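You operate a simulated robot arm through the tools that you are given. There is no shell and no other tool.

You are at the controls of a simulated two-armed robot. One attempt, no reset.

TASK
Pick up the green-capped tube with one hand, pass it to the other hand and put it on the low shelf of the parts rack.

It is judged by the outcome, as a careful person would: the job done as asked, and still so three seconds after it is handed in. It fails if anything else is knocked over, pushed out of place, dropped, spilled or broken.

THE ROBOT
Two 7-joint arms with two-finger parallel grippers on one trunk, on a base that moves. Base frame: it is fixed to the floor where the robot stands at the start and does not move with it; the origin is under the middle of the robot, x ahead of it, y to its left, z up. Readings come in m, rad, newtons and seconds.
The left shoulder is at the start at [0.06, 0.143, 0.826], the right one opposite. Each reaches about 0.887 m from its shoulder. Places, roughly: low shelf of the parts rack [0.7, 1.3, 0.4]. Payload 1.57 kg a hand.
Tool frame (each hand has its own): the origin (TCP) lies between the finger pads and is the grasp point; the fingertips stand 0.03 m ahead of it; z points along the fingers, y is the line along which they close. The gripper opens to 0.11 m. The fingers are 0.024 m wide and 0.012 m thick; the gripper's body (0.048 by 0.112 m) begins 0.078 m behind the TCP.
Orientation is told as [roll, pitch, yaw] about the base's x, y, z axes, in that order, counted from this pose: with the fingers straight down and closing along the base's y, the tool's x points along the base's -x, its y along +y and its z along -z.

THE INTERFACE
- The arms move only by the tool send_rows. It takes "left_rows", "right_rows" or both (then of equal length, played together; a hand with none holds still); each is text: rows parted by semicolons, each of 6 numbers parted by spaces: the shift along the base's x, y, z in cm, then the turn, a rotation vector about the base's x, y, z in rad. In form: x y z rx ry rz; .... A call has 1 to 20 rows; each row shifts and turns the commanded pose from where the row before left it. "left_fingers" and "right_fingers" are, for a hand that has rows, the closure in counts, from 0 (fully open) to 255 (shut), set as the call begins (left out, the last holds). A row lasts 0.2 s, in which the tool goes at most 0.05 m and 0.15 rad; a call with a longer step from one row to the next is refused whole, and so is a gripper value outside its range. Where a pose cannot be reached the arm comes as near as it can. A force on the tool above 40 N (or 10 N above the force at the start of the call, whichever is more), or a blocked arm, ends the call early, and 0.2 s more pass. The fingers move at their own pace (about 0.045 m/s each) and stop on an object; they squeeze with about 22 N. The grip force told is the motor's: it shows also when the fingers shut on nothing. Time passes only in rows, and 0.2 s behind the last, so rows that do not move let the fingers close. The reply holds the time, the measured pose of the TCP, the force on the tool along the base axes, the opening and the grip force, in the units named above and with some noise, with the torque about the TCP (base axes, N m) and any sound that the robot's microphone picked up.
- Cameras (640 x 400 px; columns grow to the right, rows downward): "scene" is now at [0.0531, 0.0394, 1.4864]; the picture's right is [0.41, -0.91, 0.00], its down [-0.24, -0.11, -0.96] and it looks along [0.88, 0.40, -0.27] (base axes); focal length 214 px, centre (320, 200). "left" rides on the left gripper at [0.07, -0.016, -0.141] in its tool frame; the picture's right is [0.23, 0.97, 0.00], its down [-0.86, 0.20, -0.48] and it looks along [-0.47, 0.11, 0.88] (tool axes); focal length 222 px, centre (320, 200). "right" rides on the right gripper at [0.07, 0.016, -0.141] in its tool frame; the picture's right is [-0.23, 0.97, 0.00], its down [-0.86, -0.20, -0.48] and it looks along [-0.47, -0.11, 0.88] (tool axes); focal length 222 px, centre (320, 200). There is no depth. A picture from a camera that has moved, and an enlarged one, comes with that camera's place and axes in the base frame and with its lens.
- snapshot(camera): a new picture of that camera. The clock stands still meanwhile.
- move_column(by): slides the trunk up (or, below 0, down) by that many m; the arms and the scene camera ride with it, the base frame stays. It gives what a move gives, with no picture.
- drive_base(legs): drives the robot by 1 to 6 legs, each [ahead, left, turn to the left] in m, m and rad, along the robot's own axes; the way and the turn of a leg run together, so that a leg with both is an arc; at most 1.5 m and 3.142 rad a leg. The arms and the cameras ride along, it lands a little off, and it stops where it bumps. It gives what a move gives.
- aim_head(pan, tilt): turns the head with the scene camera to pan (to the left, within 1.501 rad either way) and tilt (down, from -0.506 to 1.204), counted from straight ahead of the robot. It gives what a move gives.
- close_up(camera, box): a new picture of the part [left, top, right, bottom] of that camera's present view, enlarged. The clock stands still meanwhile.
- hand_in(): hands the job in; it is judged then, once.

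Places have to be worked out from the pictures, the camera data and where the tool is seen. Open the grippers and draw the arms clear of the work before you hand the job in, unless the task says otherwise.

The tools are called after "Emit:" as a command line: name --argument value ..., lists and objects as JSON in quotes. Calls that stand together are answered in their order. send_rows: Moves the arms, as the interface text tells. Its arguments: {"type":"object","properties":{"left_rows":{"type":"string"},"left_fingers":{"type":"number"},"right_rows":{"type":"string"},"right_fingers":{"type":"number"}},"required":[]} The other tools are called the same way: move_column (by) moves the trunk up or down; drive_base (legs) drives the base; aim_head (pan, tilt) turns the head that bears the scene camera; snapshot (camera) takes a picture; close_up (camera, box) takes an enlarged picture of a part of a camera's view; hand_in () hands the job in.

At the start:

```text
time: 0.0
left_tool_pos: [0.3112, 0.3396, 1.0003]
left_tool_rot: [0.0, 0.001, -0.001]
left_wrist_force: [-0.4, -0.3, 0.1]
left_torque: [-0.01, -0.01, 0.04]
left_grip_width: 0.11
left_finger_force: 0.0
right_tool_pos: [0.39, -0.0009, 0.9995]
right_tool_rot: [0.001, -0.001, 0.001]
right_wrist_force: [0.5, 0.5, 0.0]
right_torque: [-0.03, 0.0, -0.03]
right_grip_width: 0.11
right_finger_force: 0.0
trunk travel left (down, up): [-0.424, 0.166]
robot x, y, heading: [-0.0003, 0.0023, 0.003]
head pan, tilt (commanded): [0.428, 0.269]
```

scene: 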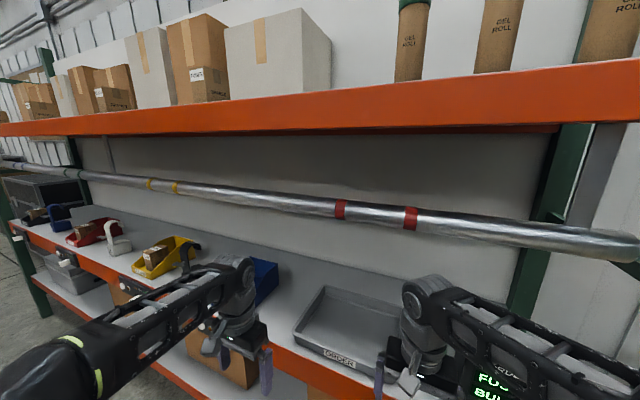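
right: 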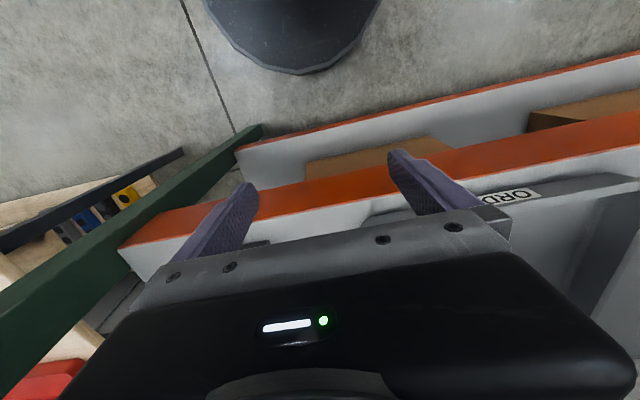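
left: 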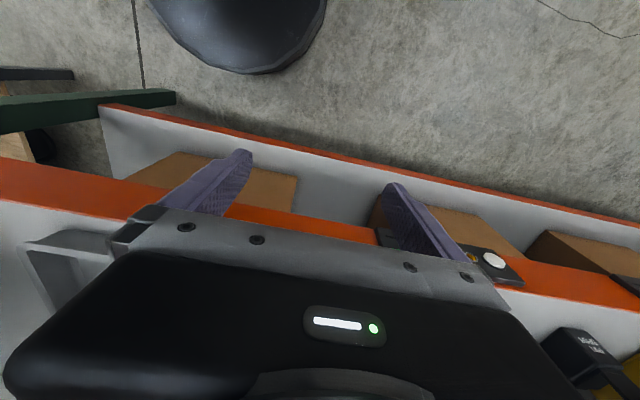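

The scene shows a rack with an orange-edged shelf, a long pipe, and cardboard tubes up top, one perhaps green-capped. I enlarge the picture there and turn the head to look around.

Emit:
close_up --camera "scene" --box '[360, 0, 640, 175]'

Emit:
close_up --camera "scene" --box '[0, 150, 320, 350]'

Emit:
aim_head --pan -0.3 --tilt 0.0

```text
2.29 times, centred on (500, 88) of scene
camera zoom: at [0.0531, 0.0394, 1.4864], right [0.41, -0.91, 0.0], down [-0.24, -0.11, -0.96], along [0.88, 0.4, -0.27], focal length 490 px, centre (-91, 457)
```

zoom: 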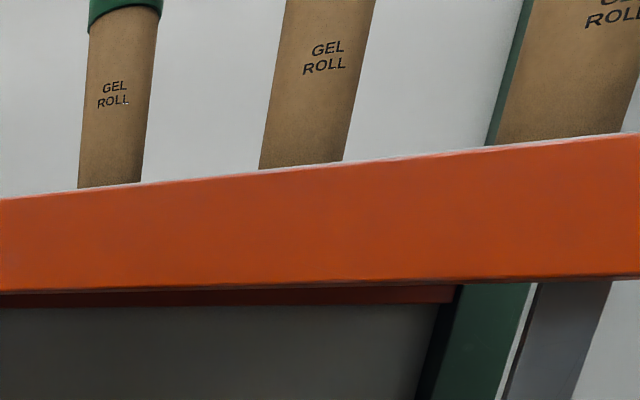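

```text
2.00 times, centred on (160, 250) of scene
camera zoom: at [0.0531, 0.0394, 1.4864], right [0.41, -0.91, 0.0], down [-0.24, -0.11, -0.96], along [0.88, 0.4, -0.27], focal length 429 px, centre (640, 100)
```

zoom: 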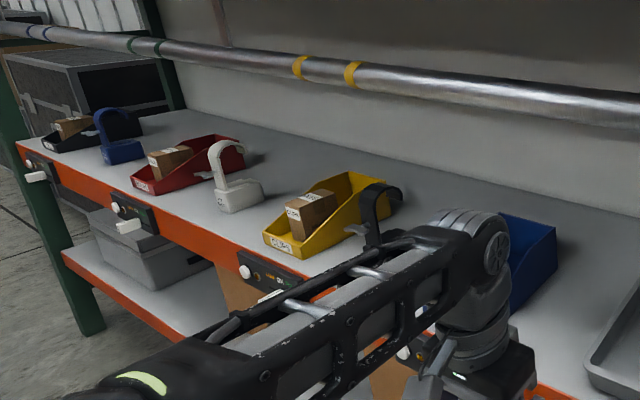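

```text
time: 1.1
left_tool_pos: [0.3113, 0.3405, 0.9983]
left_tool_rot: [-0.001, 0.001, 0.0]
left_wrist_force: [0.7, -0.1, 0.0]
left_torque: [0.0, 0.04, -0.01]
left_grip_width: 0.1099
left_finger_force: 0.1
right_tool_pos: [0.3902, -0.0, 0.9999]
right_tool_rot: [0.001, 0.001, -0.001]
right_wrist_force: [0.1, -0.3, -0.8]
right_torque: [0.01, -0.03, 0.0]
right_grip_width: 0.1102
right_finger_force: 0.1
trunk travel left (down, up): [-0.424, 0.166]
robot x, y, heading: [-0.0009, -0.001, -0.003]
head pan, tilt (commanded): [-0.3, 0.0]
```

The head is now turned to the right and level; I take a picture of the upper shelf.

Emit:
snapshot --camera "scene"

```text
taken
camera scene: at [0.0541, -0.0259, 1.5111], right [-0.29, -0.96, 0.0], down [0.0, 0.0, -1.0], along [0.96, -0.29, 0.0], focal length 214 px, centre (320, 200)
```

scene: 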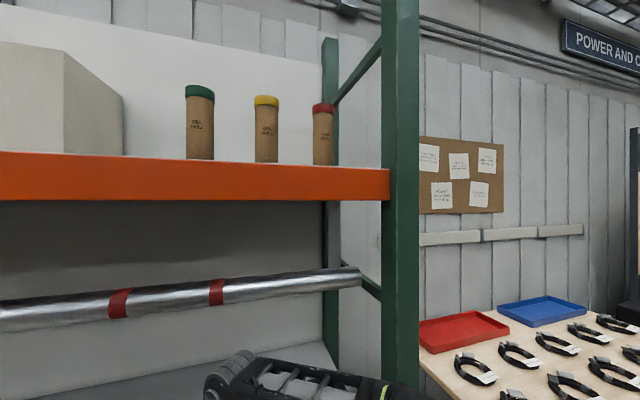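

The green-capped tube is the leftmost of three standing on the upper shelf. I enlarge it, then look toward the rack's low shelf on the left.

Emit:
close_up --camera "scene" --box '[120, 60, 360, 210]'

Emit:
aim_head --pan 1.1 --tilt 0.6

Emit:
snapshot --camera "scene"

Emit:
aim_head --pan 0.5 --tilt 0.7

Emit:
snapshot --camera "scene"

```text
2.67 times, centred on (240, 135) of scene
camera zoom: at [0.0541, -0.0259, 1.5111], right [-0.29, -0.96, 0.0], down [0.0, 0.0, -1.0], along [0.96, -0.29, 0.0], focal length 572 px, centre (533, 373)
```

zoom: 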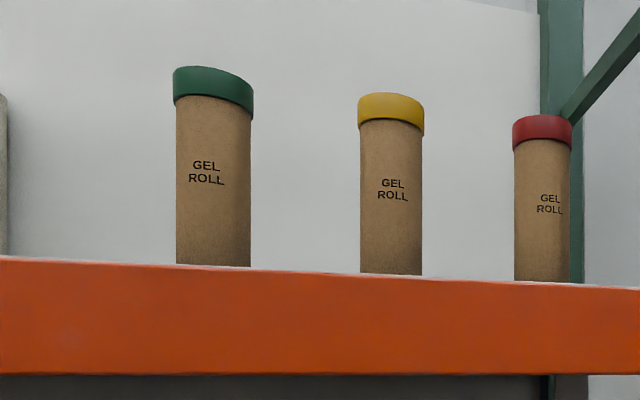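

```text
time: 2.6
left_tool_pos: [0.3121, 0.3403, 0.9999]
left_tool_rot: [0.001, -0.001, 0.001]
left_wrist_force: [-0.4, -0.2, -0.1]
left_torque: [0.01, -0.02, 0.02]
left_grip_width: 0.1101
left_finger_force: 0.0
right_tool_pos: [0.3901, -0.0014, 0.9992]
right_tool_rot: [-0.001, 0.001, -0.001]
right_wrist_force: [1.3, -0.1, 0.4]
right_torque: [0.03, -0.01, -0.03]
right_grip_width: 0.11
right_finger_force: 0.0
trunk travel left (down, up): [-0.424, 0.166]
robot x, y, heading: [-0.0019, -0.0023, -0.003]
head pan, tilt (commanded): [1.1, 0.6]
```

```text
taken
camera scene: at [0.0083, 0.0794, 1.456], right [0.89, -0.45, 0.0], down [-0.26, -0.5, -0.83], along [0.38, 0.73, -0.56], focal length 214 px, centre (320, 200)
```

scene: 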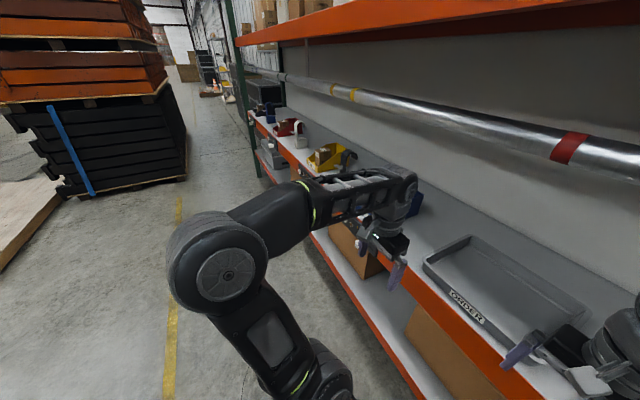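

```text
time: 3.6
left_tool_pos: [0.3116, 0.3406, 0.9996]
left_tool_rot: [0.001, 0.001, 0.001]
left_wrist_force: [0.9, 0.5, 0.7]
left_torque: [0.01, 0.0, 0.01]
left_grip_width: 0.1098
left_finger_force: 0.0
right_tool_pos: [0.3916, -0.0014, 0.9996]
right_tool_rot: [0.001, 0.0, 0.001]
right_wrist_force: [-0.1, -0.6, -0.9]
right_torque: [-0.01, 0.0, 0.01]
right_grip_width: 0.11
right_finger_force: 0.1
trunk travel left (down, up): [-0.424, 0.166]
robot x, y, heading: [-0.0002, -0.0022, 0.0]
head pan, tilt (commanded): [0.499, 0.7]
```

```text
taken
camera scene: at [0.0426, 0.0414, 1.4473], right [0.48, -0.88, 0.0], down [-0.57, -0.31, -0.77], along [0.67, 0.37, -0.64], focal length 214 px, centre (320, 200)
```

scene: 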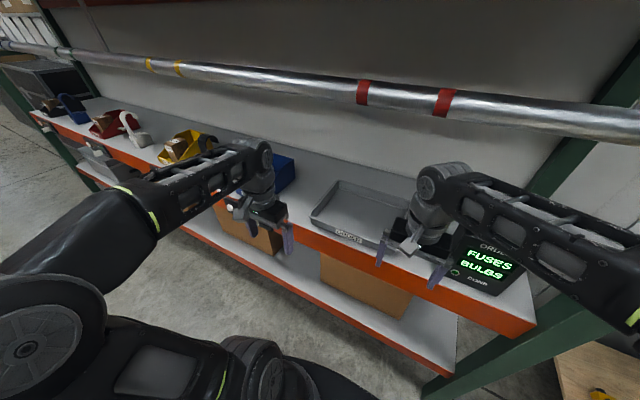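

From two views I triangulate roughly: green tube near [0.50, 0.07], upper-shelf lip near z≈1.59, a pipe near x≈0.47, z≈1.35. I check both sides of the robot before driving back to get room and a better baseline.

Emit:
aim_head --pan 1.5 --tilt 0.5

Emit:
snapshot --camera "scene"

Emit:
aim_head --pan -1.5 --tilt 0.5

Emit:
snapshot --camera "scene"

Emit:
aim_head --pan 0.0 --tilt 0.0

Emit:
snapshot --camera "scene"

```text
time: 4.9
left_tool_pos: [0.3131, 0.3401, 1.0002]
left_tool_rot: [0.0, -0.001, -0.001]
left_wrist_force: [-0.7, -0.4, 0.4]
left_torque: [0.0, 0.01, 0.03]
left_grip_width: 0.1099
left_finger_force: 0.0
right_tool_pos: [0.3901, -0.0008, 1.0008]
right_tool_rot: [0.0, -0.002, 0.0]
right_wrist_force: [-0.2, 0.6, -0.4]
right_torque: [0.02, 0.01, 0.01]
right_grip_width: 0.1101
right_finger_force: 0.1
trunk travel left (down, up): [-0.424, 0.166]
robot x, y, heading: [0.0046, -0.0007, -0.006]
head pan, tilt (commanded): [1.499, 0.499]
```

```text
taken
camera scene: at [-0.0254, 0.0914, 1.465], right [1.0, -0.07, 0.0], down [-0.03, -0.48, -0.88], along [0.06, 0.88, -0.48], focal length 214 px, centre (320, 200)
```

scene: 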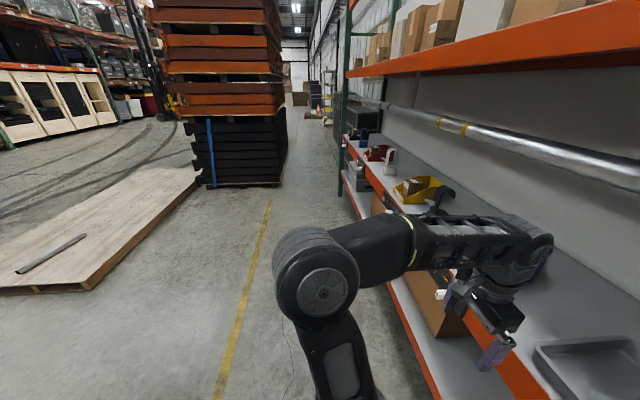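

```text
time: 7.5
left_tool_pos: [0.311, 0.3394, 0.9997]
left_tool_rot: [0.0, -0.001, -0.001]
left_wrist_force: [0.5, 0.1, 0.5]
left_torque: [0.03, -0.02, 0.03]
left_grip_width: 0.11
left_finger_force: 0.1
right_tool_pos: [0.39, -0.0004, 0.9996]
right_tool_rot: [0.001, 0.0, -0.001]
right_wrist_force: [0.4, -0.2, -0.8]
right_torque: [0.03, -0.01, 0.04]
right_grip_width: 0.1101
right_finger_force: 0.1
trunk travel left (down, up): [-0.424, 0.166]
robot x, y, heading: [-0.0042, 0.0022, 0.002]
head pan, tilt (commanded): [-1.499, 0.499]
```

```text
taken
camera scene: at [-0.0254, -0.0901, 1.465], right [-1.0, -0.07, 0.0], down [-0.03, 0.48, -0.88], along [0.06, -0.88, -0.48], focal length 214 px, centre (320, 200)
```

scene: 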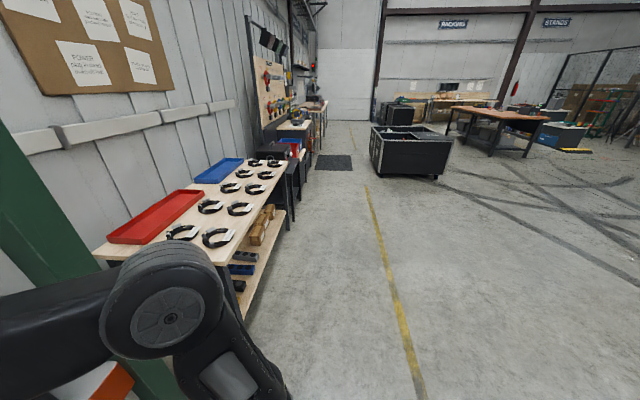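

```text
time: 9.1
left_tool_pos: [0.3119, 0.3408, 1.0]
left_tool_rot: [0.0, 0.0, 0.001]
left_wrist_force: [-0.7, -0.2, -0.3]
left_torque: [0.04, -0.01, 0.0]
left_grip_width: 0.1099
left_finger_force: 0.1
right_tool_pos: [0.3891, -0.0006, 1.0004]
right_tool_rot: [0.002, 0.0, -0.001]
right_wrist_force: [0.2, 0.2, 0.9]
right_torque: [0.0, -0.01, -0.02]
right_grip_width: 0.11
right_finger_force: 0.0
trunk travel left (down, up): [-0.424, 0.166]
robot x, y, heading: [0.0011, -0.0024, -0.003]
head pan, tilt (commanded): [0.0, 0.0]
```

```text
taken
camera scene: at [0.0581, 0.0006, 1.5111], right [0.0, -1.0, 0.0], down [0.0, 0.0, -1.0], along [1.0, 0.0, 0.0], focal length 214 px, centre (320, 200)
```

scene: 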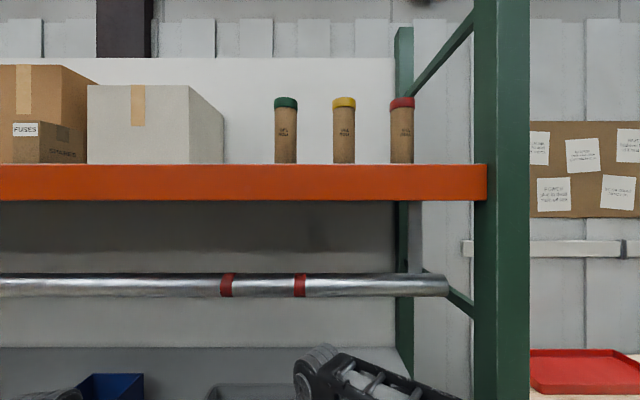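

The area is clear behind and to the sides. I drive back 0.35 m to make room for arm and trunk moves and to gain a baseline for triangulation.

Emit:
drive_base --legs '[[-0.35, 0, 0]]'

Emit:
snapshot --camera "scene"

```text
time: 11.4
left_tool_pos: [-0.0449, 0.34, 1.0005]
left_tool_rot: [-0.002, -0.001, -0.001]
left_wrist_force: [0.0, 0.2, 0.3]
left_torque: [0.0, 0.0, 0.01]
left_grip_width: 0.11
left_finger_force: 0.0
right_tool_pos: [0.0336, -0.0001, 0.9993]
right_tool_rot: [-0.001, -0.001, 0.0]
right_wrist_force: [0.1, 0.5, -0.4]
right_torque: [-0.01, -0.01, 0.02]
right_grip_width: 0.1101
right_finger_force: 0.1
trunk travel left (down, up): [-0.424, 0.166]
robot x, y, heading: [-0.3557, -0.0012, 0.002]
head pan, tilt (commanded): [0.0, 0.0]
```

```text
taken
camera scene: at [-0.2988, 0.0008, 1.5112], right [0.0, -1.0, 0.0], down [0.0, 0.0, -1.0], along [1.0, 0.0, 0.0], focal length 214 px, centre (320, 200)
```

scene: 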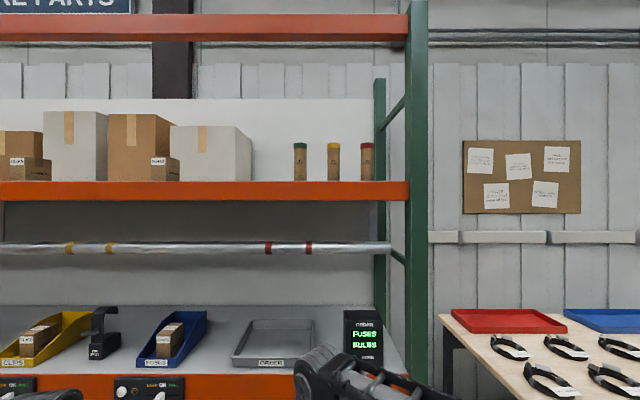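

With the 0.357 m baseline I get the shelf beam front at x≈0.46, top z≈1.58, tubes at x≈0.545 (green y≈0.08), pipe x≈0.53 z≈1.32. Now I raise the trunk so the scene camera can see over the beam.

Emit:
close_up --camera "scene" --box '[270, 120, 430, 220]'

Emit:
move_column --by 0.165

Emit:
snapshot --camera "scene"

Emit:
close_up --camera "scene" --box '[260, 170, 420, 270]'

```text
4.00 times, centred on (350, 170) of scene
camera zoom: at [-0.2988, 0.0008, 1.5112], right [0.0, -1.0, 0.0], down [0.0, 0.0, -1.0], along [1.0, 0.0, 0.0], focal length 858 px, centre (200, 320)
```

zoom: 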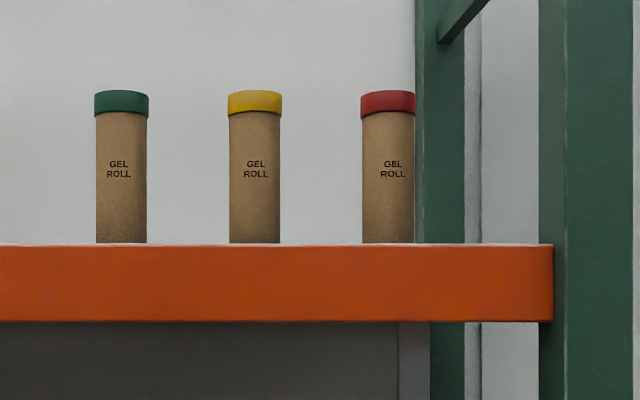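

```text
time: 13.3
left_tool_pos: [-0.0426, 0.3401, 1.1646]
left_tool_rot: [-0.002, 0.001, 0.0]
left_wrist_force: [0.0, 0.4, -0.3]
left_torque: [0.0, 0.02, 0.01]
left_grip_width: 0.1099
left_finger_force: 0.0
right_tool_pos: [0.0338, 0.0003, 1.1653]
right_tool_rot: [0.001, 0.001, 0.0]
right_wrist_force: [-0.6, -0.1, -0.4]
right_torque: [-0.03, 0.0, 0.0]
right_grip_width: 0.1099
right_finger_force: 0.1
trunk travel left (down, up): [-0.589, 0.001]
robot x, y, heading: [-0.3559, 0.0012, -0.002]
head pan, tilt (commanded): [0.0, 0.0]
```

```text
taken
camera scene: at [-0.2979, 0.0008, 1.6761], right [0.0, -1.0, 0.0], down [0.0, 0.0, -1.0], along [1.0, 0.0, 0.0], focal length 214 px, centre (320, 200)
```

scene: 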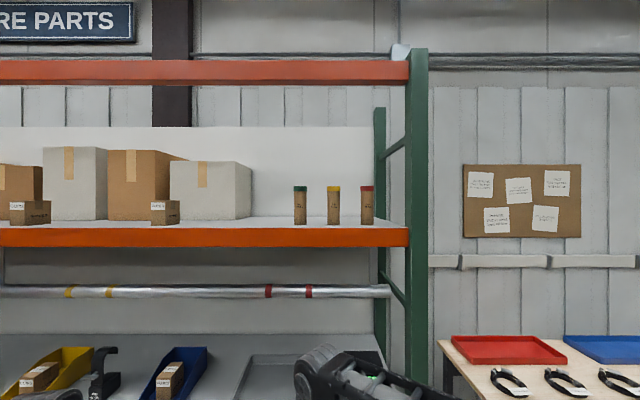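

```text
4.00 times, centred on (340, 220) of scene
camera zoom: at [-0.2979, 0.0008, 1.6761], right [0.0, -1.0, 0.0], down [0.0, 0.0, -1.0], along [1.0, 0.0, 0.0], focal length 858 px, centre (240, 120)
```

zoom: 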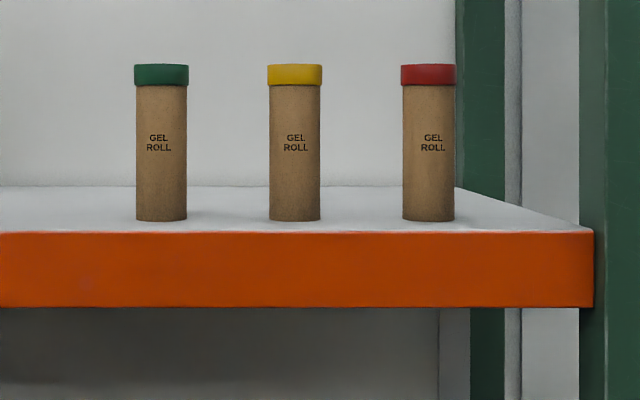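

Refined estimate: green tube axis ≈ (0.55, 0.078), base z≈1.578, top ≈1.73 (0.15 m tall, Ø≈0.052); beam front x≈0.459. I now raise the right hand in free space with fingers turned to point ahead, to test the reach.

Emit:
send_rows --right_rows "0.25 -0.8 3.8 0 -0.131 0; 0.25 -0.8 3.8 0 -0.131 0; 0.25 -0.8 3.8 0 -0.131 0; 0.25 -0.8 3.8 0 -0.131 0; 0.25 -0.8 3.8 0 -0.131 0; 0.25 -0.8 3.8 0 -0.131 0; 0.25 -0.8 3.8 0 -0.131 0; 0.25 -0.8 3.8 0 -0.131 0; 0.25 -0.8 3.8 0 -0.131 0; 0.25 -0.8 3.8 0 -0.131 0; 0.25 -0.8 3.8 0 -0.131 0; 0.25 -0.8 3.8 0 -0.1298 0" --right_fingers 0

Emit:
aim_head --pan -0.4 --tilt 0.3

Emit:
snapshot --camera "scene"

Emit:
snapshot --camera "right"

```text
time: 15.9
left_tool_pos: [-0.043, 0.3398, 1.1635]
left_tool_rot: [0.001, -0.001, -0.001]
left_wrist_force: [0.9, -0.8, 0.3]
left_torque: [0.01, 0.03, 0.03]
left_grip_width: 0.1101
left_finger_force: 0.0
right_tool_pos: [0.0641, -0.0968, 1.6223]
right_tool_rot: [3.023, -1.566, -3.021]
right_wrist_force: [0.4, 0.4, 0.6]
right_torque: [-0.01, 0.02, 0.0]
right_grip_width: 0.11
right_finger_force: 0.0
trunk travel left (down, up): [-0.589, 0.001]
robot x, y, heading: [-0.3525, -0.0021, -0.002]
head pan, tilt (commanded): [0.0, 0.0]
```

```text
time: 16.7
left_tool_pos: [-0.0454, 0.3396, 1.1649]
left_tool_rot: [-0.001, 0.001, -0.002]
left_wrist_force: [-0.2, -0.1, 0.0]
left_torque: [0.01, 0.0, -0.04]
left_grip_width: 0.1098
left_finger_force: 0.0
right_tool_pos: [0.0647, -0.0966, 1.6214]
right_tool_rot: [1.383, -1.57, -1.38]
right_wrist_force: [1.0, -0.4, -0.6]
right_torque: [0.06, 0.0, 0.01]
right_grip_width: 0.1099
right_finger_force: 0.1
trunk travel left (down, up): [-0.589, 0.001]
robot x, y, heading: [-0.354, -0.0045, 0.002]
head pan, tilt (commanded): [-0.4, 0.3]
```

```text
taken
camera scene: at [-0.302, -0.0355, 1.6485], right [-0.39, -0.92, 0.0], down [-0.27, 0.11, -0.96], along [0.88, -0.37, -0.3], focal length 214 px, centre (320, 200)
```

scene: 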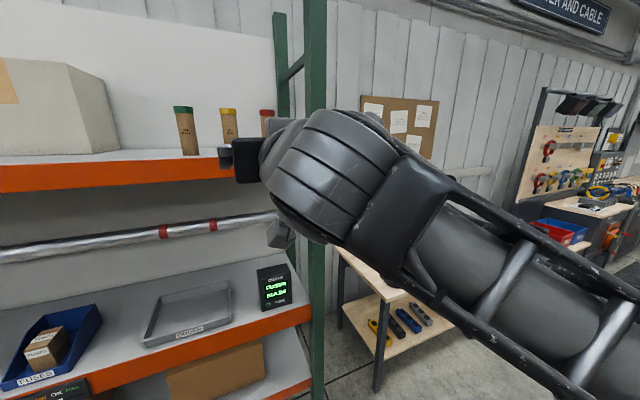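

```text
taken
camera right: at [-0.0781, -0.0803, 1.5512], right [0.0, 0.97, 0.23], down [-0.48, -0.2, 0.85], along [0.88, -0.11, 0.47], focal length 222 px, centre (320, 200)
```

right: 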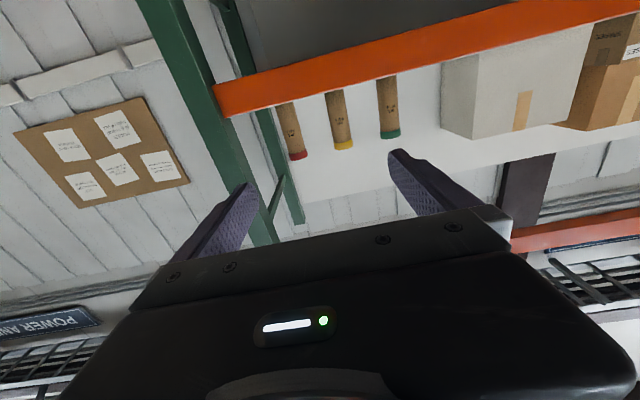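

The right hand reached the forward-pointing pose at z≈1.62. I test in free space how far ahead it can go at this height, and draw the left hand in and back a bit.

Emit:
send_rows --right_rows "2 0 0 0 0 0; 2 0 0 0 0 0; 2 0 0 0 0 0; 2 0 0 0 0 0; 0 0 0 0 0 0; 0 0 0 0 0 0" --left_rows "-2 0 0 0 0 0; -2 0 0 0 0 0; -2 0 0 0 0 0; -2 0 0 0 0 0; -2 0 0 0 0 0; 0 0 0 0 0 0"

```text
time: 18.1
left_tool_pos: [-0.1409, 0.3418, 1.1626]
left_tool_rot: [0.001, 0.001, -0.002]
left_wrist_force: [0.0, 0.2, -0.2]
left_torque: [0.0, 0.02, 0.0]
left_grip_width: 0.1101
left_finger_force: 0.0
left hand out of reach, approached as far as the arm can: row 5
right_tool_pos: [0.1444, -0.0969, 1.6208]
right_tool_rot: [2.057, -1.571, -2.056]
right_wrist_force: [0.3, 0.3, 0.3]
right_torque: [-0.02, -0.02, 0.01]
right_grip_width: 0.1101
right_finger_force: 0.1
trunk travel left (down, up): [-0.589, 0.001]
robot x, y, heading: [-0.3556, 0.0013, 0.001]
head pan, tilt (commanded): [-0.4, 0.3]
```

Right arm reaches rel x≈0.50 fine. I draw it back 10 cm and up slightly, then drive left 0.18 m and partway forward, and look again.

Emit:
send_rows --right_rows "-2 0 0.1 0 0 0; -2 0 0.1 0 0 0; -2 0 0.2 0 0 0; -2 0 0.2 0 0 0; -2 0 0.1 0 0 0; 0 0 0 0 0 0"

Emit:
drive_base --legs '[[0, 0.18, 0], [0.25, 0, 0]]'

Emit:
aim_head --pan -0.2 --tilt 0.15

Emit:
snapshot --camera "scene"

Emit:
snapshot --camera "right"

```text
time: 19.5
left_tool_pos: [-0.1411, 0.3413, 1.1626]
left_tool_rot: [-0.001, -0.001, 0.001]
left_wrist_force: [0.0, -0.5, -0.5]
left_torque: [0.02, -0.01, -0.02]
left_grip_width: 0.1101
left_finger_force: 0.1
right_tool_pos: [0.0445, -0.0978, 1.6284]
right_tool_rot: [1.582, -1.572, -1.583]
right_wrist_force: [0.3, -0.6, -0.8]
right_torque: [-0.02, -0.02, 0.01]
right_grip_width: 0.1099
right_finger_force: 0.1
trunk travel left (down, up): [-0.589, 0.001]
robot x, y, heading: [-0.3545, -0.0046, 0.001]
head pan, tilt (commanded): [-0.4, 0.3]
```

```text
time: 22.5
left_tool_pos: [0.1106, 0.52, 1.1627]
left_tool_rot: [0.0, 0.001, -0.003]
left_wrist_force: [-0.3, 0.4, -0.9]
left_torque: [0.0, 0.03, -0.02]
left_grip_width: 0.1099
left_finger_force: 0.0
right_tool_pos: [0.2961, 0.081, 1.6266]
right_tool_rot: [1.256, -1.572, -1.255]
right_wrist_force: [1.4, -0.9, -0.2]
right_torque: [0.02, -0.01, 0.04]
right_grip_width: 0.1099
right_finger_force: 0.0
trunk travel left (down, up): [-0.589, 0.001]
robot x, y, heading: [-0.1054, 0.1794, -0.004]
head pan, tilt (commanded): [-0.4, 0.3]
```

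```text
time: 23.2
left_tool_pos: [0.11, 0.5194, 1.1636]
left_tool_rot: [0.001, 0.0, -0.002]
left_wrist_force: [0.0, 0.1, 1.0]
left_torque: [-0.03, -0.01, -0.03]
left_grip_width: 0.11
left_finger_force: 0.2
right_tool_pos: [0.2938, 0.0818, 1.6287]
right_tool_rot: [2.383, -1.57, -2.385]
right_wrist_force: [-0.4, 0.8, 0.0]
right_torque: [-0.01, -0.01, -0.01]
right_grip_width: 0.1103
right_finger_force: 0.1
trunk travel left (down, up): [-0.589, 0.001]
robot x, y, heading: [-0.103, 0.1783, -0.004]
head pan, tilt (commanded): [-0.201, 0.15]
```

```text
taken
camera scene: at [-0.0465, 0.1604, 1.6624], right [-0.2, -0.98, 0.0], down [-0.15, 0.03, -0.99], along [0.97, -0.2, -0.15], focal length 214 px, centre (320, 200)
```

scene: 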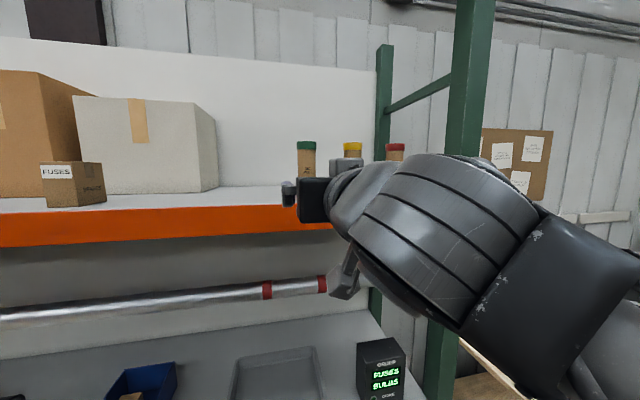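

```text
taken
camera right: at [0.1527, 0.0977, 1.5585], right [0.0, 0.97, 0.23], down [-0.48, -0.2, 0.85], along [0.88, -0.11, 0.47], focal length 222 px, centre (320, 200)
```

right: 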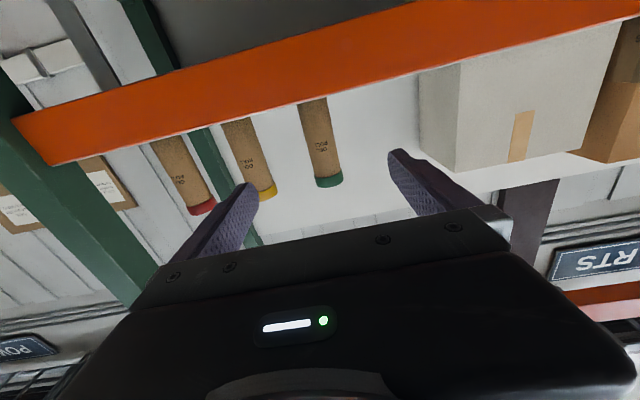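

The wrist view puts the tube at y≈0.077, in line with the hand (y≈0.081). I drive forward 0.15 m, keeping the fingers above the beam and still short of the tube.

Emit:
drive_base --legs '[[0.15, 0, 0]]'

Emit:
snapshot --camera "scene"

Emit:
snapshot --camera "right"

```text
time: 24.6
left_tool_pos: [0.262, 0.5184, 1.1621]
left_tool_rot: [-0.001, 0.002, -0.001]
left_wrist_force: [-0.3, 0.4, 0.3]
left_torque: [0.0, 0.02, 0.02]
left_grip_width: 0.11
left_finger_force: 0.1
right_tool_pos: [0.4485, 0.0804, 1.6276]
right_tool_rot: [0.845, -1.569, -0.848]
right_wrist_force: [0.6, 0.2, -0.4]
right_torque: [-0.02, -0.04, -0.03]
right_grip_width: 0.1098
right_finger_force: 0.1
trunk travel left (down, up): [-0.589, 0.001]
robot x, y, heading: [0.0464, 0.1794, 0.001]
head pan, tilt (commanded): [-0.201, 0.15]
```

```text
taken
camera scene: at [0.1064, 0.1601, 1.6624], right [-0.2, -0.98, 0.0], down [-0.15, 0.03, -0.99], along [0.97, -0.2, -0.15], focal length 214 px, centre (320, 200)
```

scene: 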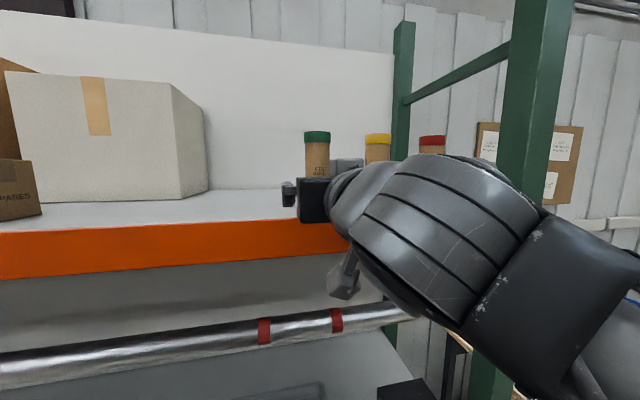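

```text
taken
camera right: at [0.3055, 0.0972, 1.5581], right [0.0, 0.97, 0.23], down [-0.48, -0.2, 0.86], along [0.88, -0.11, 0.47], focal length 222 px, centre (320, 200)
```

right: 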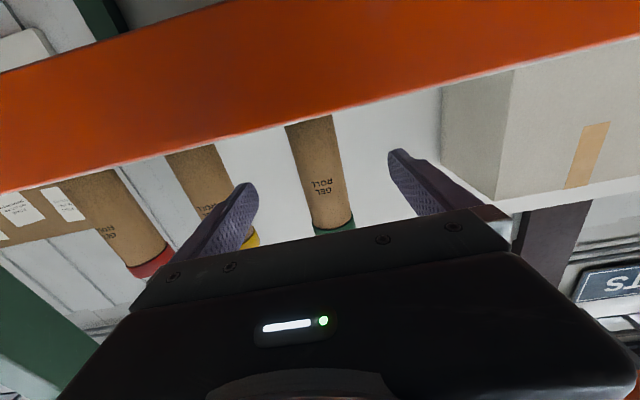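

The tube sits centred between the open fingers; wrist view puts its front at x≈0.516, so the axis at ≈0.543. I move straight in about 8 cm, then check before the last bit.

Emit:
send_rows --right_rows "2 -0.1 0 0 0 0; 2 -0.1 0 0 0 0; 2 -0.1 0 0 0 0; 2 0 0 0 0 0; 0 0 0 0 0 0"

Emit:
snapshot --camera "right"

Emit:
snapshot --camera "scene"

```text
time: 25.8
left_tool_pos: [0.2601, 0.5183, 1.1634]
left_tool_rot: [-0.001, 0.001, -0.002]
left_wrist_force: [-0.2, -0.8, -0.6]
left_torque: [0.01, 0.0, -0.01]
left_grip_width: 0.1098
left_finger_force: 0.0
right_tool_pos: [0.5254, 0.0767, 1.6278]
right_tool_rot: [2.638, -1.569, -2.637]
right_wrist_force: [-0.6, 0.6, 0.4]
right_torque: [-0.01, 0.03, -0.03]
right_grip_width: 0.1099
right_finger_force: 0.1
trunk travel left (down, up): [-0.589, 0.001]
robot x, y, heading: [0.0438, 0.1756, -0.007]
head pan, tilt (commanded): [-0.201, 0.15]
```

```text
taken
camera right: at [0.3834, 0.094, 1.5589], right [0.0, 0.97, 0.23], down [-0.48, -0.2, 0.85], along [0.88, -0.11, 0.47], focal length 222 px, centre (320, 200)
```

right: 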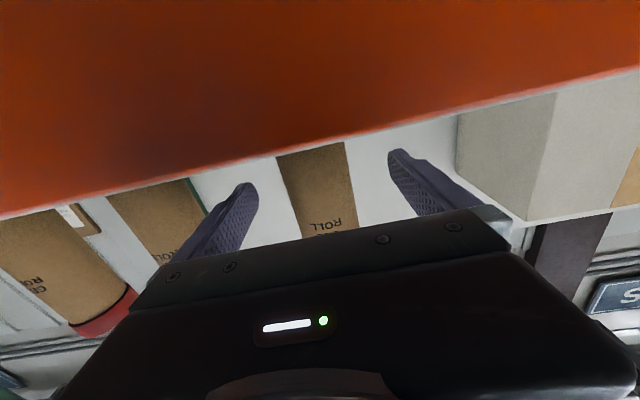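

```text
taken
camera scene: at [0.1038, 0.1601, 1.6625], right [-0.2, -0.98, 0.0], down [-0.15, 0.03, -0.99], along [0.97, -0.2, -0.15], focal length 214 px, centre (320, 200)
```

scene: 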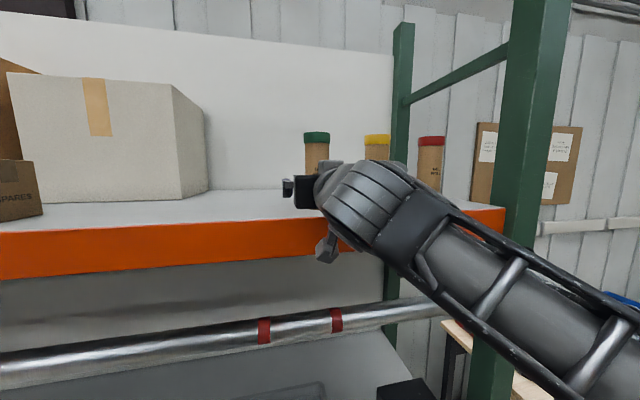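

Tube is centred in the jaw and about 2.2 cm ahead of the TCP. I move in 2.2 cm and then close the fingers in a separate call.

Emit:
send_rows --right_rows "1.1 0 0 0 0 0; 1.1 0 0 0 0 0; 0 0 0 0 0 0"

Emit:
snapshot --camera "right"

```text
time: 26.6
left_tool_pos: [0.2614, 0.5199, 1.1635]
left_tool_rot: [0.0, -0.002, -0.001]
left_wrist_force: [0.4, -0.1, -0.4]
left_torque: [0.02, 0.02, 0.0]
left_grip_width: 0.1102
left_finger_force: 0.1
right_tool_pos: [0.5468, 0.0771, 1.6282]
right_tool_rot: [2.224, -1.569, -2.227]
right_wrist_force: [0.3, -0.2, -0.3]
right_torque: [0.01, 0.0, 0.0]
right_grip_width: 0.1101
right_finger_force: 0.1
trunk travel left (down, up): [-0.589, 0.001]
robot x, y, heading: [0.0439, 0.1762, -0.001]
head pan, tilt (commanded): [-0.201, 0.15]
```

```text
taken
camera right: at [0.4054, 0.0938, 1.5587], right [0.0, 0.97, 0.23], down [-0.48, -0.2, 0.85], along [0.88, -0.11, 0.47], focal length 222 px, centre (320, 200)
```

right: 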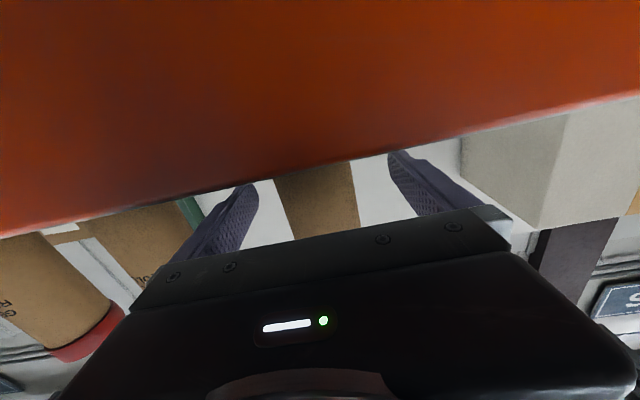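

The tube now fills the TCP location at the right depth and is centred. I close the right fingers on it.

Emit:
send_rows --right_rows "0 0 0 0 0 0; 0 0 0 0 0 0; 0 0 0 0 0 0; 0 0 0 0 0 0; 0 0 0 0 0 0; 0 0 0 0 0 0" --right_fingers 255

Emit:
snapshot --camera "right"

Emit:
snapshot --camera "scene"

```text
time: 28.0
left_tool_pos: [0.2613, 0.5181, 1.1639]
left_tool_rot: [-0.001, 0.001, -0.002]
left_wrist_force: [0.4, -0.6, 0.3]
left_torque: [0.01, 0.01, 0.02]
left_grip_width: 0.11
left_finger_force: 0.0
right_tool_pos: [0.5471, 0.0761, 1.6281]
right_tool_rot: [2.101, -1.572, -2.102]
right_wrist_force: [-0.9, -1.4, 0.7]
right_torque: [-0.06, 0.04, 0.03]
right_grip_width: 0.0486
right_finger_force: 22.1
trunk travel left (down, up): [-0.589, 0.001]
robot x, y, heading: [0.0466, 0.1796, 0.001]
head pan, tilt (commanded): [-0.201, 0.15]
```

```text
taken
camera right: at [0.4056, 0.0936, 1.5586], right [0.0, 0.97, 0.23], down [-0.48, -0.2, 0.85], along [0.88, -0.11, 0.47], focal length 222 px, centre (320, 200)
```

right: 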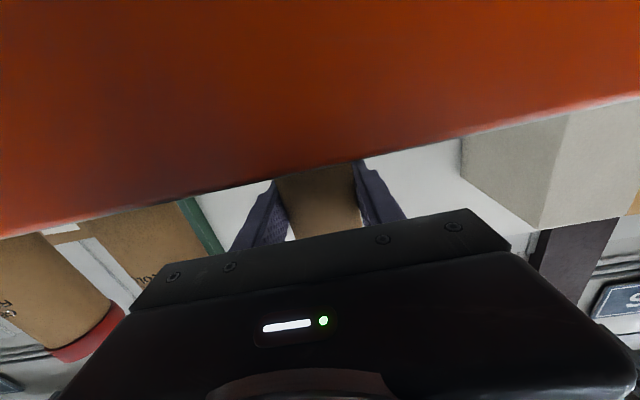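

```text
taken
camera scene: at [0.1045, 0.16, 1.6624], right [-0.2, -0.98, 0.0], down [-0.15, 0.03, -0.99], along [0.97, -0.2, -0.15], focal length 214 px, centre (320, 200)
```

scene: 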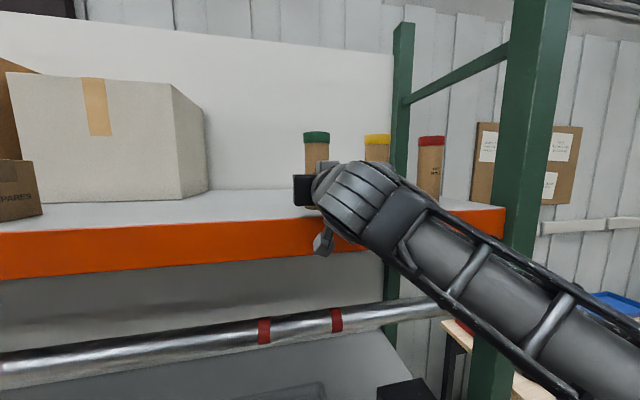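

Grip width 0.0486 m with 22 N: the tube is held. I lift it gently 3 cm.

Emit:
send_rows --right_rows "0 0 0.5 0 0 0; 0 0 0.8 0 0 0; 0 0 0.8 0 0 0; 0 0 0.9 0 0 0; 0 0 0 0 0 0"

Emit:
snapshot --camera "scene"

Emit:
snapshot --camera "right"

```text
time: 29.2
left_tool_pos: [0.2598, 0.519, 1.163]
left_tool_rot: [-0.001, -0.001, -0.002]
left_wrist_force: [0.4, -0.3, 0.8]
left_torque: [0.0, 0.02, -0.01]
left_grip_width: 0.1101
left_finger_force: 0.1
right_tool_pos: [0.5465, 0.0775, 1.6587]
right_tool_rot: [2.136, -1.572, -2.135]
right_wrist_force: [0.2, -0.5, -1.8]
right_torque: [-0.01, 0.0, 0.01]
right_grip_width: 0.049
right_finger_force: 22.5
trunk travel left (down, up): [-0.589, 0.001]
robot x, y, heading: [0.0458, 0.1825, -0.003]
head pan, tilt (commanded): [-0.201, 0.15]
```

```text
taken
camera scene: at [0.1044, 0.1601, 1.6624], right [-0.2, -0.98, 0.0], down [-0.15, 0.03, -0.99], along [0.97, -0.2, -0.15], focal length 214 px, centre (320, 200)
```

scene: 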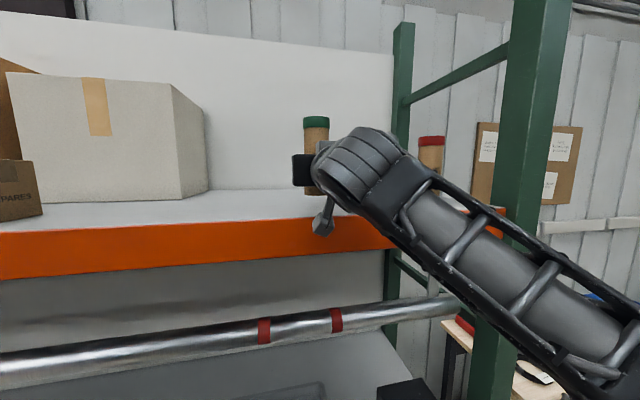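

```text
taken
camera right: at [0.4057, 0.0945, 1.5887], right [0.0, 0.97, 0.23], down [-0.48, -0.2, 0.85], along [0.88, -0.11, 0.47], focal length 222 px, centre (320, 200)
```

right: 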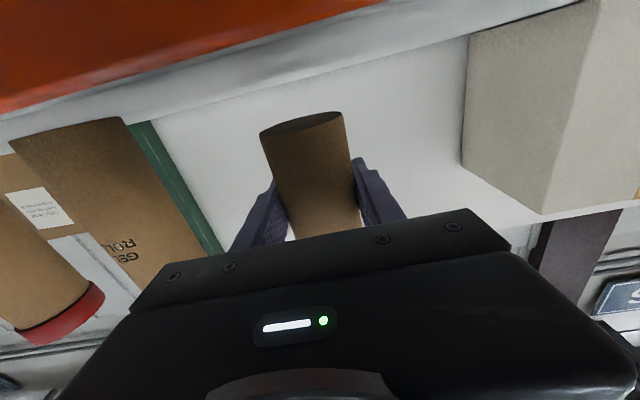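

The tube is lifted clear with a small load (~1.8 N) and held upright. I back the base straight off 0.40 m, carrying the tube out over the beam.

Emit:
drive_base --legs '[[-0.4, 0, 0]]'

Emit:
aim_head --pan -0.1 --tilt 0.1

Emit:
snapshot --camera "scene"

Emit:
snapshot --camera "right"

```text
time: 31.7
left_tool_pos: [-0.1374, 0.5198, 1.1631]
left_tool_rot: [-0.001, 0.0, -0.004]
left_wrist_force: [1.0, -0.7, 0.4]
left_torque: [0.01, -0.02, -0.02]
left_grip_width: 0.1102
left_finger_force: 0.0
right_tool_pos: [0.1482, 0.0782, 1.6593]
right_tool_rot: [2.446, -1.568, -2.449]
right_wrist_force: [0.8, -1.1, -1.7]
right_torque: [0.01, 0.0, 0.01]
right_grip_width: 0.0487
right_finger_force: 22.0
trunk travel left (down, up): [-0.589, 0.001]
robot x, y, heading: [-0.3518, 0.1821, -0.007]
head pan, tilt (commanded): [-0.201, 0.15]
```

```text
time: 32.3
left_tool_pos: [-0.1374, 0.5206, 1.1623]
left_tool_rot: [-0.001, 0.0, -0.004]
left_wrist_force: [0.0, 0.2, 0.3]
left_torque: [0.01, -0.02, -0.02]
left_grip_width: 0.1101
left_finger_force: 0.1
right_tool_pos: [0.1497, 0.0778, 1.6582]
right_tool_rot: [1.431, -1.572, -1.433]
right_wrist_force: [0.4, 0.1, -1.3]
right_torque: [0.02, 0.0, -0.02]
right_grip_width: 0.0489
right_finger_force: 22.4
trunk travel left (down, up): [-0.589, 0.001]
robot x, y, heading: [-0.3533, 0.1819, -0.002]
head pan, tilt (commanded): [-0.099, 0.099]
```

```text
taken
camera scene: at [-0.2928, 0.1706, 1.6671], right [-0.1, -0.99, 0.0], down [-0.1, 0.01, -0.99], along [0.99, -0.1, -0.1], focal length 214 px, centre (320, 200)
```

scene: 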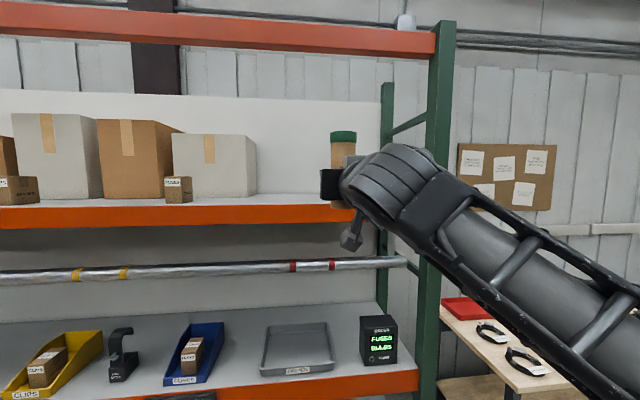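

```text
taken
camera right: at [0.0077, 0.0952, 1.5884], right [0.0, 0.97, 0.23], down [-0.48, -0.2, 0.85], along [0.88, -0.11, 0.47], focal length 222 px, centre (320, 200)
```

right: 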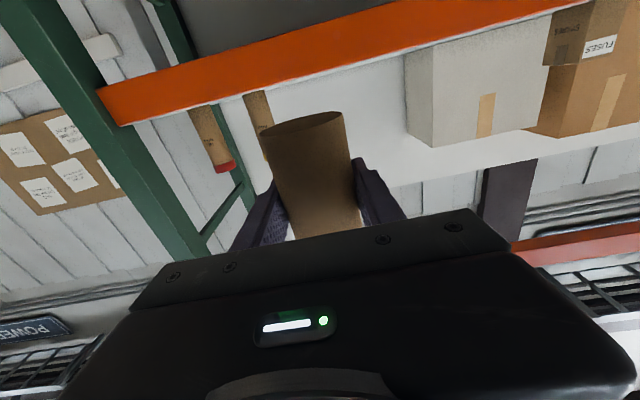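

The tube is out in the free aisle. I back off a little more, then lower the right hand with the tube to z≈1.30 near mid-body while the left hand moves ahead and yaws −90° for the handover.

Emit:
drive_base --legs '[[-0.15, 0, 0]]'

Emit:
send_rows --right_rows "0.4 0.6 -3 0 0 0; 0.4 0.6 -3 0 0 0; 0.4 0.6 -3 0 0 0; 0.4 0.6 -3 0 0 0; 0.4 0.6 -3 0 0 0; 0.4 0.6 -3 0 0 0; 0.4 0.6 -3 0 0 0; 0.4 0.6 -3 0 0 0; 0.4 0.6 -3 0 0 0; 0.4 0.6 -3 0 0 0; 0.4 0.6 -3 0 0 0; 0.4 0.6 -3 0 0 0; 0 0 0 0 0 0" --left_rows "1.7 -0.3 0 0 0 -0.1428; 1.7 -0.3 0 0 0 -0.1428; 1.7 -0.3 0 0 0 -0.1428; 1.7 -0.3 0 0 0 -0.1428; 1.7 -0.3 0 0 0 -0.1428; 1.7 -0.3 0 0 0 -0.1428; 1.7 -0.3 0 0 0 -0.1428; 1.7 -0.3 0 0 0 -0.1428; 1.7 -0.3 0 0 0 -0.1428; 1.7 -0.3 0 0 0 -0.1428; 1.7 -0.3 0 0 0 -0.1428; 0 0 0 0 0 0; 0 0 0 0 0 0"

Emit:
aim_head --pan 0.1 --tilt 0.6

Emit:
snapshot --camera "scene"

```text
time: 33.7
left_tool_pos: [-0.2885, 0.5214, 1.164]
left_tool_rot: [0.0, -0.002, -0.002]
left_wrist_force: [-0.7, 0.7, -0.1]
left_torque: [0.01, -0.03, 0.01]
left_grip_width: 0.1099
left_finger_force: 0.1
right_tool_pos: [-0.003, 0.0794, 1.6595]
right_tool_rot: [2.703, -1.568, -2.704]
right_wrist_force: [-0.6, 0.3, -0.1]
right_torque: [-0.01, 0.05, -0.04]
right_grip_width: 0.0487
right_finger_force: 22.2
trunk travel left (down, up): [-0.589, 0.001]
robot x, y, heading: [-0.502, 0.1827, -0.003]
head pan, tilt (commanded): [-0.099, 0.099]
```

```text
time: 36.5
left_tool_pos: [-0.1004, 0.4878, 1.1637]
left_tool_rot: [0.001, 0.001, -1.575]
left_wrist_force: [0.0, -0.1, 0.6]
left_torque: [0.01, 0.02, -0.02]
left_grip_width: 0.1102
left_finger_force: 0.0
right_tool_pos: [0.0489, 0.1531, 1.2986]
right_tool_rot: [2.29, -1.571, -2.29]
right_wrist_force: [1.4, -0.7, -1.9]
right_torque: [0.02, 0.0, 0.01]
right_grip_width: 0.0487
right_finger_force: 21.9
trunk travel left (down, up): [-0.589, 0.001]
robot x, y, heading: [-0.5024, 0.1821, -0.003]
head pan, tilt (commanded): [-0.099, 0.099]
```

```text
time: 37.4
left_tool_pos: [-0.1018, 0.4878, 1.162]
left_tool_rot: [0.0, 0.0, -1.57]
left_wrist_force: [-0.1, -0.7, -0.1]
left_torque: [0.02, -0.02, -0.06]
left_grip_width: 0.11
left_finger_force: 0.0
right_tool_pos: [0.0481, 0.1512, 1.2981]
right_tool_rot: [2.087, -1.571, -2.09]
right_wrist_force: [-1.4, 0.5, -0.6]
right_torque: [0.0, 0.0, -0.02]
right_grip_width: 0.0491
right_finger_force: 22.1
trunk travel left (down, up): [-0.589, 0.001]
robot x, y, heading: [-0.501, 0.1787, -0.005]
head pan, tilt (commanded): [0.099, 0.6]
```

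```text
taken
camera scene: at [-0.4462, 0.1892, 1.621], right [0.1, -1.0, 0.0], down [-0.56, -0.05, -0.83], along [0.82, 0.08, -0.56], focal length 214 px, centre (320, 200)
```

scene: 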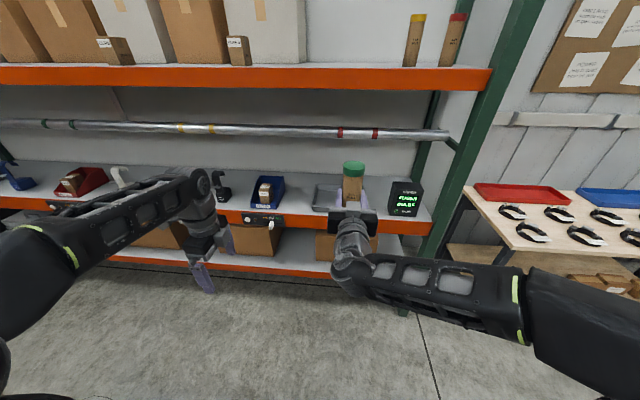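

The tube is upright in the right hand at (0.048, 0.152), TCP z 1.298. I now roll the left hand so its fingers point to −y, arriving about 16 cm left of the tube and 6.5 cm above the right grip.

Emit:
send_rows --left_rows "1.36 -1.45 1.83 -0.1428 0 0; 1.36 -1.45 1.83 -0.1428 0 0; 1.36 -1.45 1.83 -0.1428 0 0; 1.36 -1.45 1.83 -0.1428 0 0; 1.36 -1.45 1.83 -0.1428 0 0; 1.36 -1.45 1.83 -0.1428 0 0; 1.36 -1.45 1.83 -0.1428 0 0; 1.36 -1.45 1.83 -0.1428 0 0; 1.36 -1.45 1.83 -0.1428 0 0; 1.36 -1.45 1.83 -0.1428 0 0; 1.36 -1.45 1.83 -0.1428 0 0; 0 0 0 0 0 0" --left_fingers 0

Emit:
snapshot --camera "scene"

Emit:
snapshot --camera "left"

```text
time: 40.0
left_tool_pos: [0.0216, 0.3184, 1.306]
left_tool_rot: [0.02, -1.454, -1.533]
left_wrist_force: [0.2, -0.4, 0.4]
left_torque: [0.0, 0.0, 0.0]
left_grip_width: 0.1099
left_finger_force: 0.0
left hand out of reach, approached as far as the arm can: row 1, 2, 3, 4, 5
right_tool_pos: [0.0481, 0.1524, 1.2975]
right_tool_rot: [2.32, -1.569, -2.324]
right_wrist_force: [-0.4, -0.7, -1.7]
right_torque: [0.04, 0.0, 0.02]
right_grip_width: 0.0489
right_finger_force: 21.4
trunk travel left (down, up): [-0.589, 0.001]
robot x, y, heading: [-0.4991, 0.18, -0.005]
head pan, tilt (commanded): [0.099, 0.6]
```

```text
taken
camera scene: at [-0.4466, 0.1893, 1.621], right [0.1, -1.0, 0.0], down [-0.56, -0.05, -0.83], along [0.82, 0.08, -0.56], focal length 214 px, centre (320, 200)
```

scene: 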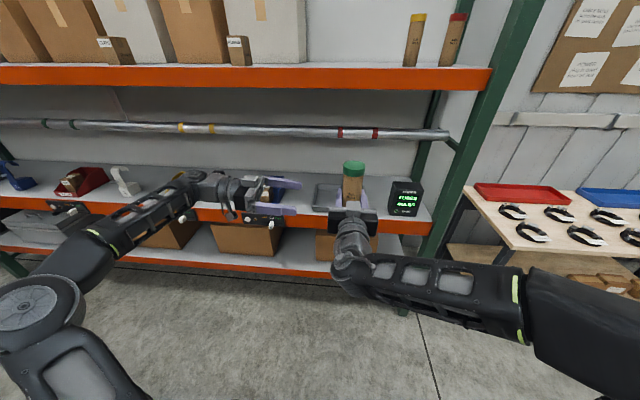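

```text
taken
camera left: at [-0.0042, 0.4654, 1.2533], right [0.97, 0.09, -0.22], down [0.17, 0.39, 0.91], along [0.16, -0.92, 0.36], focal length 222 px, centre (320, 200)
```

left: 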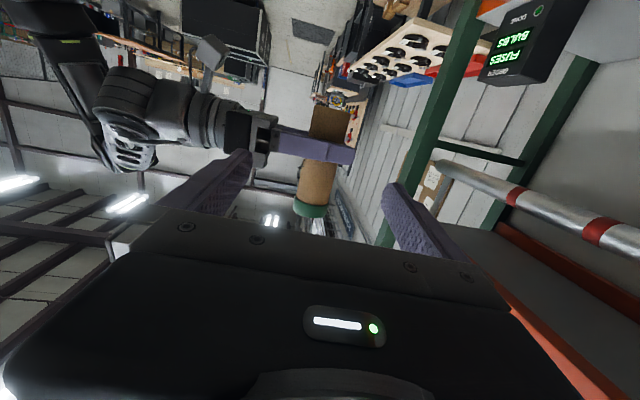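

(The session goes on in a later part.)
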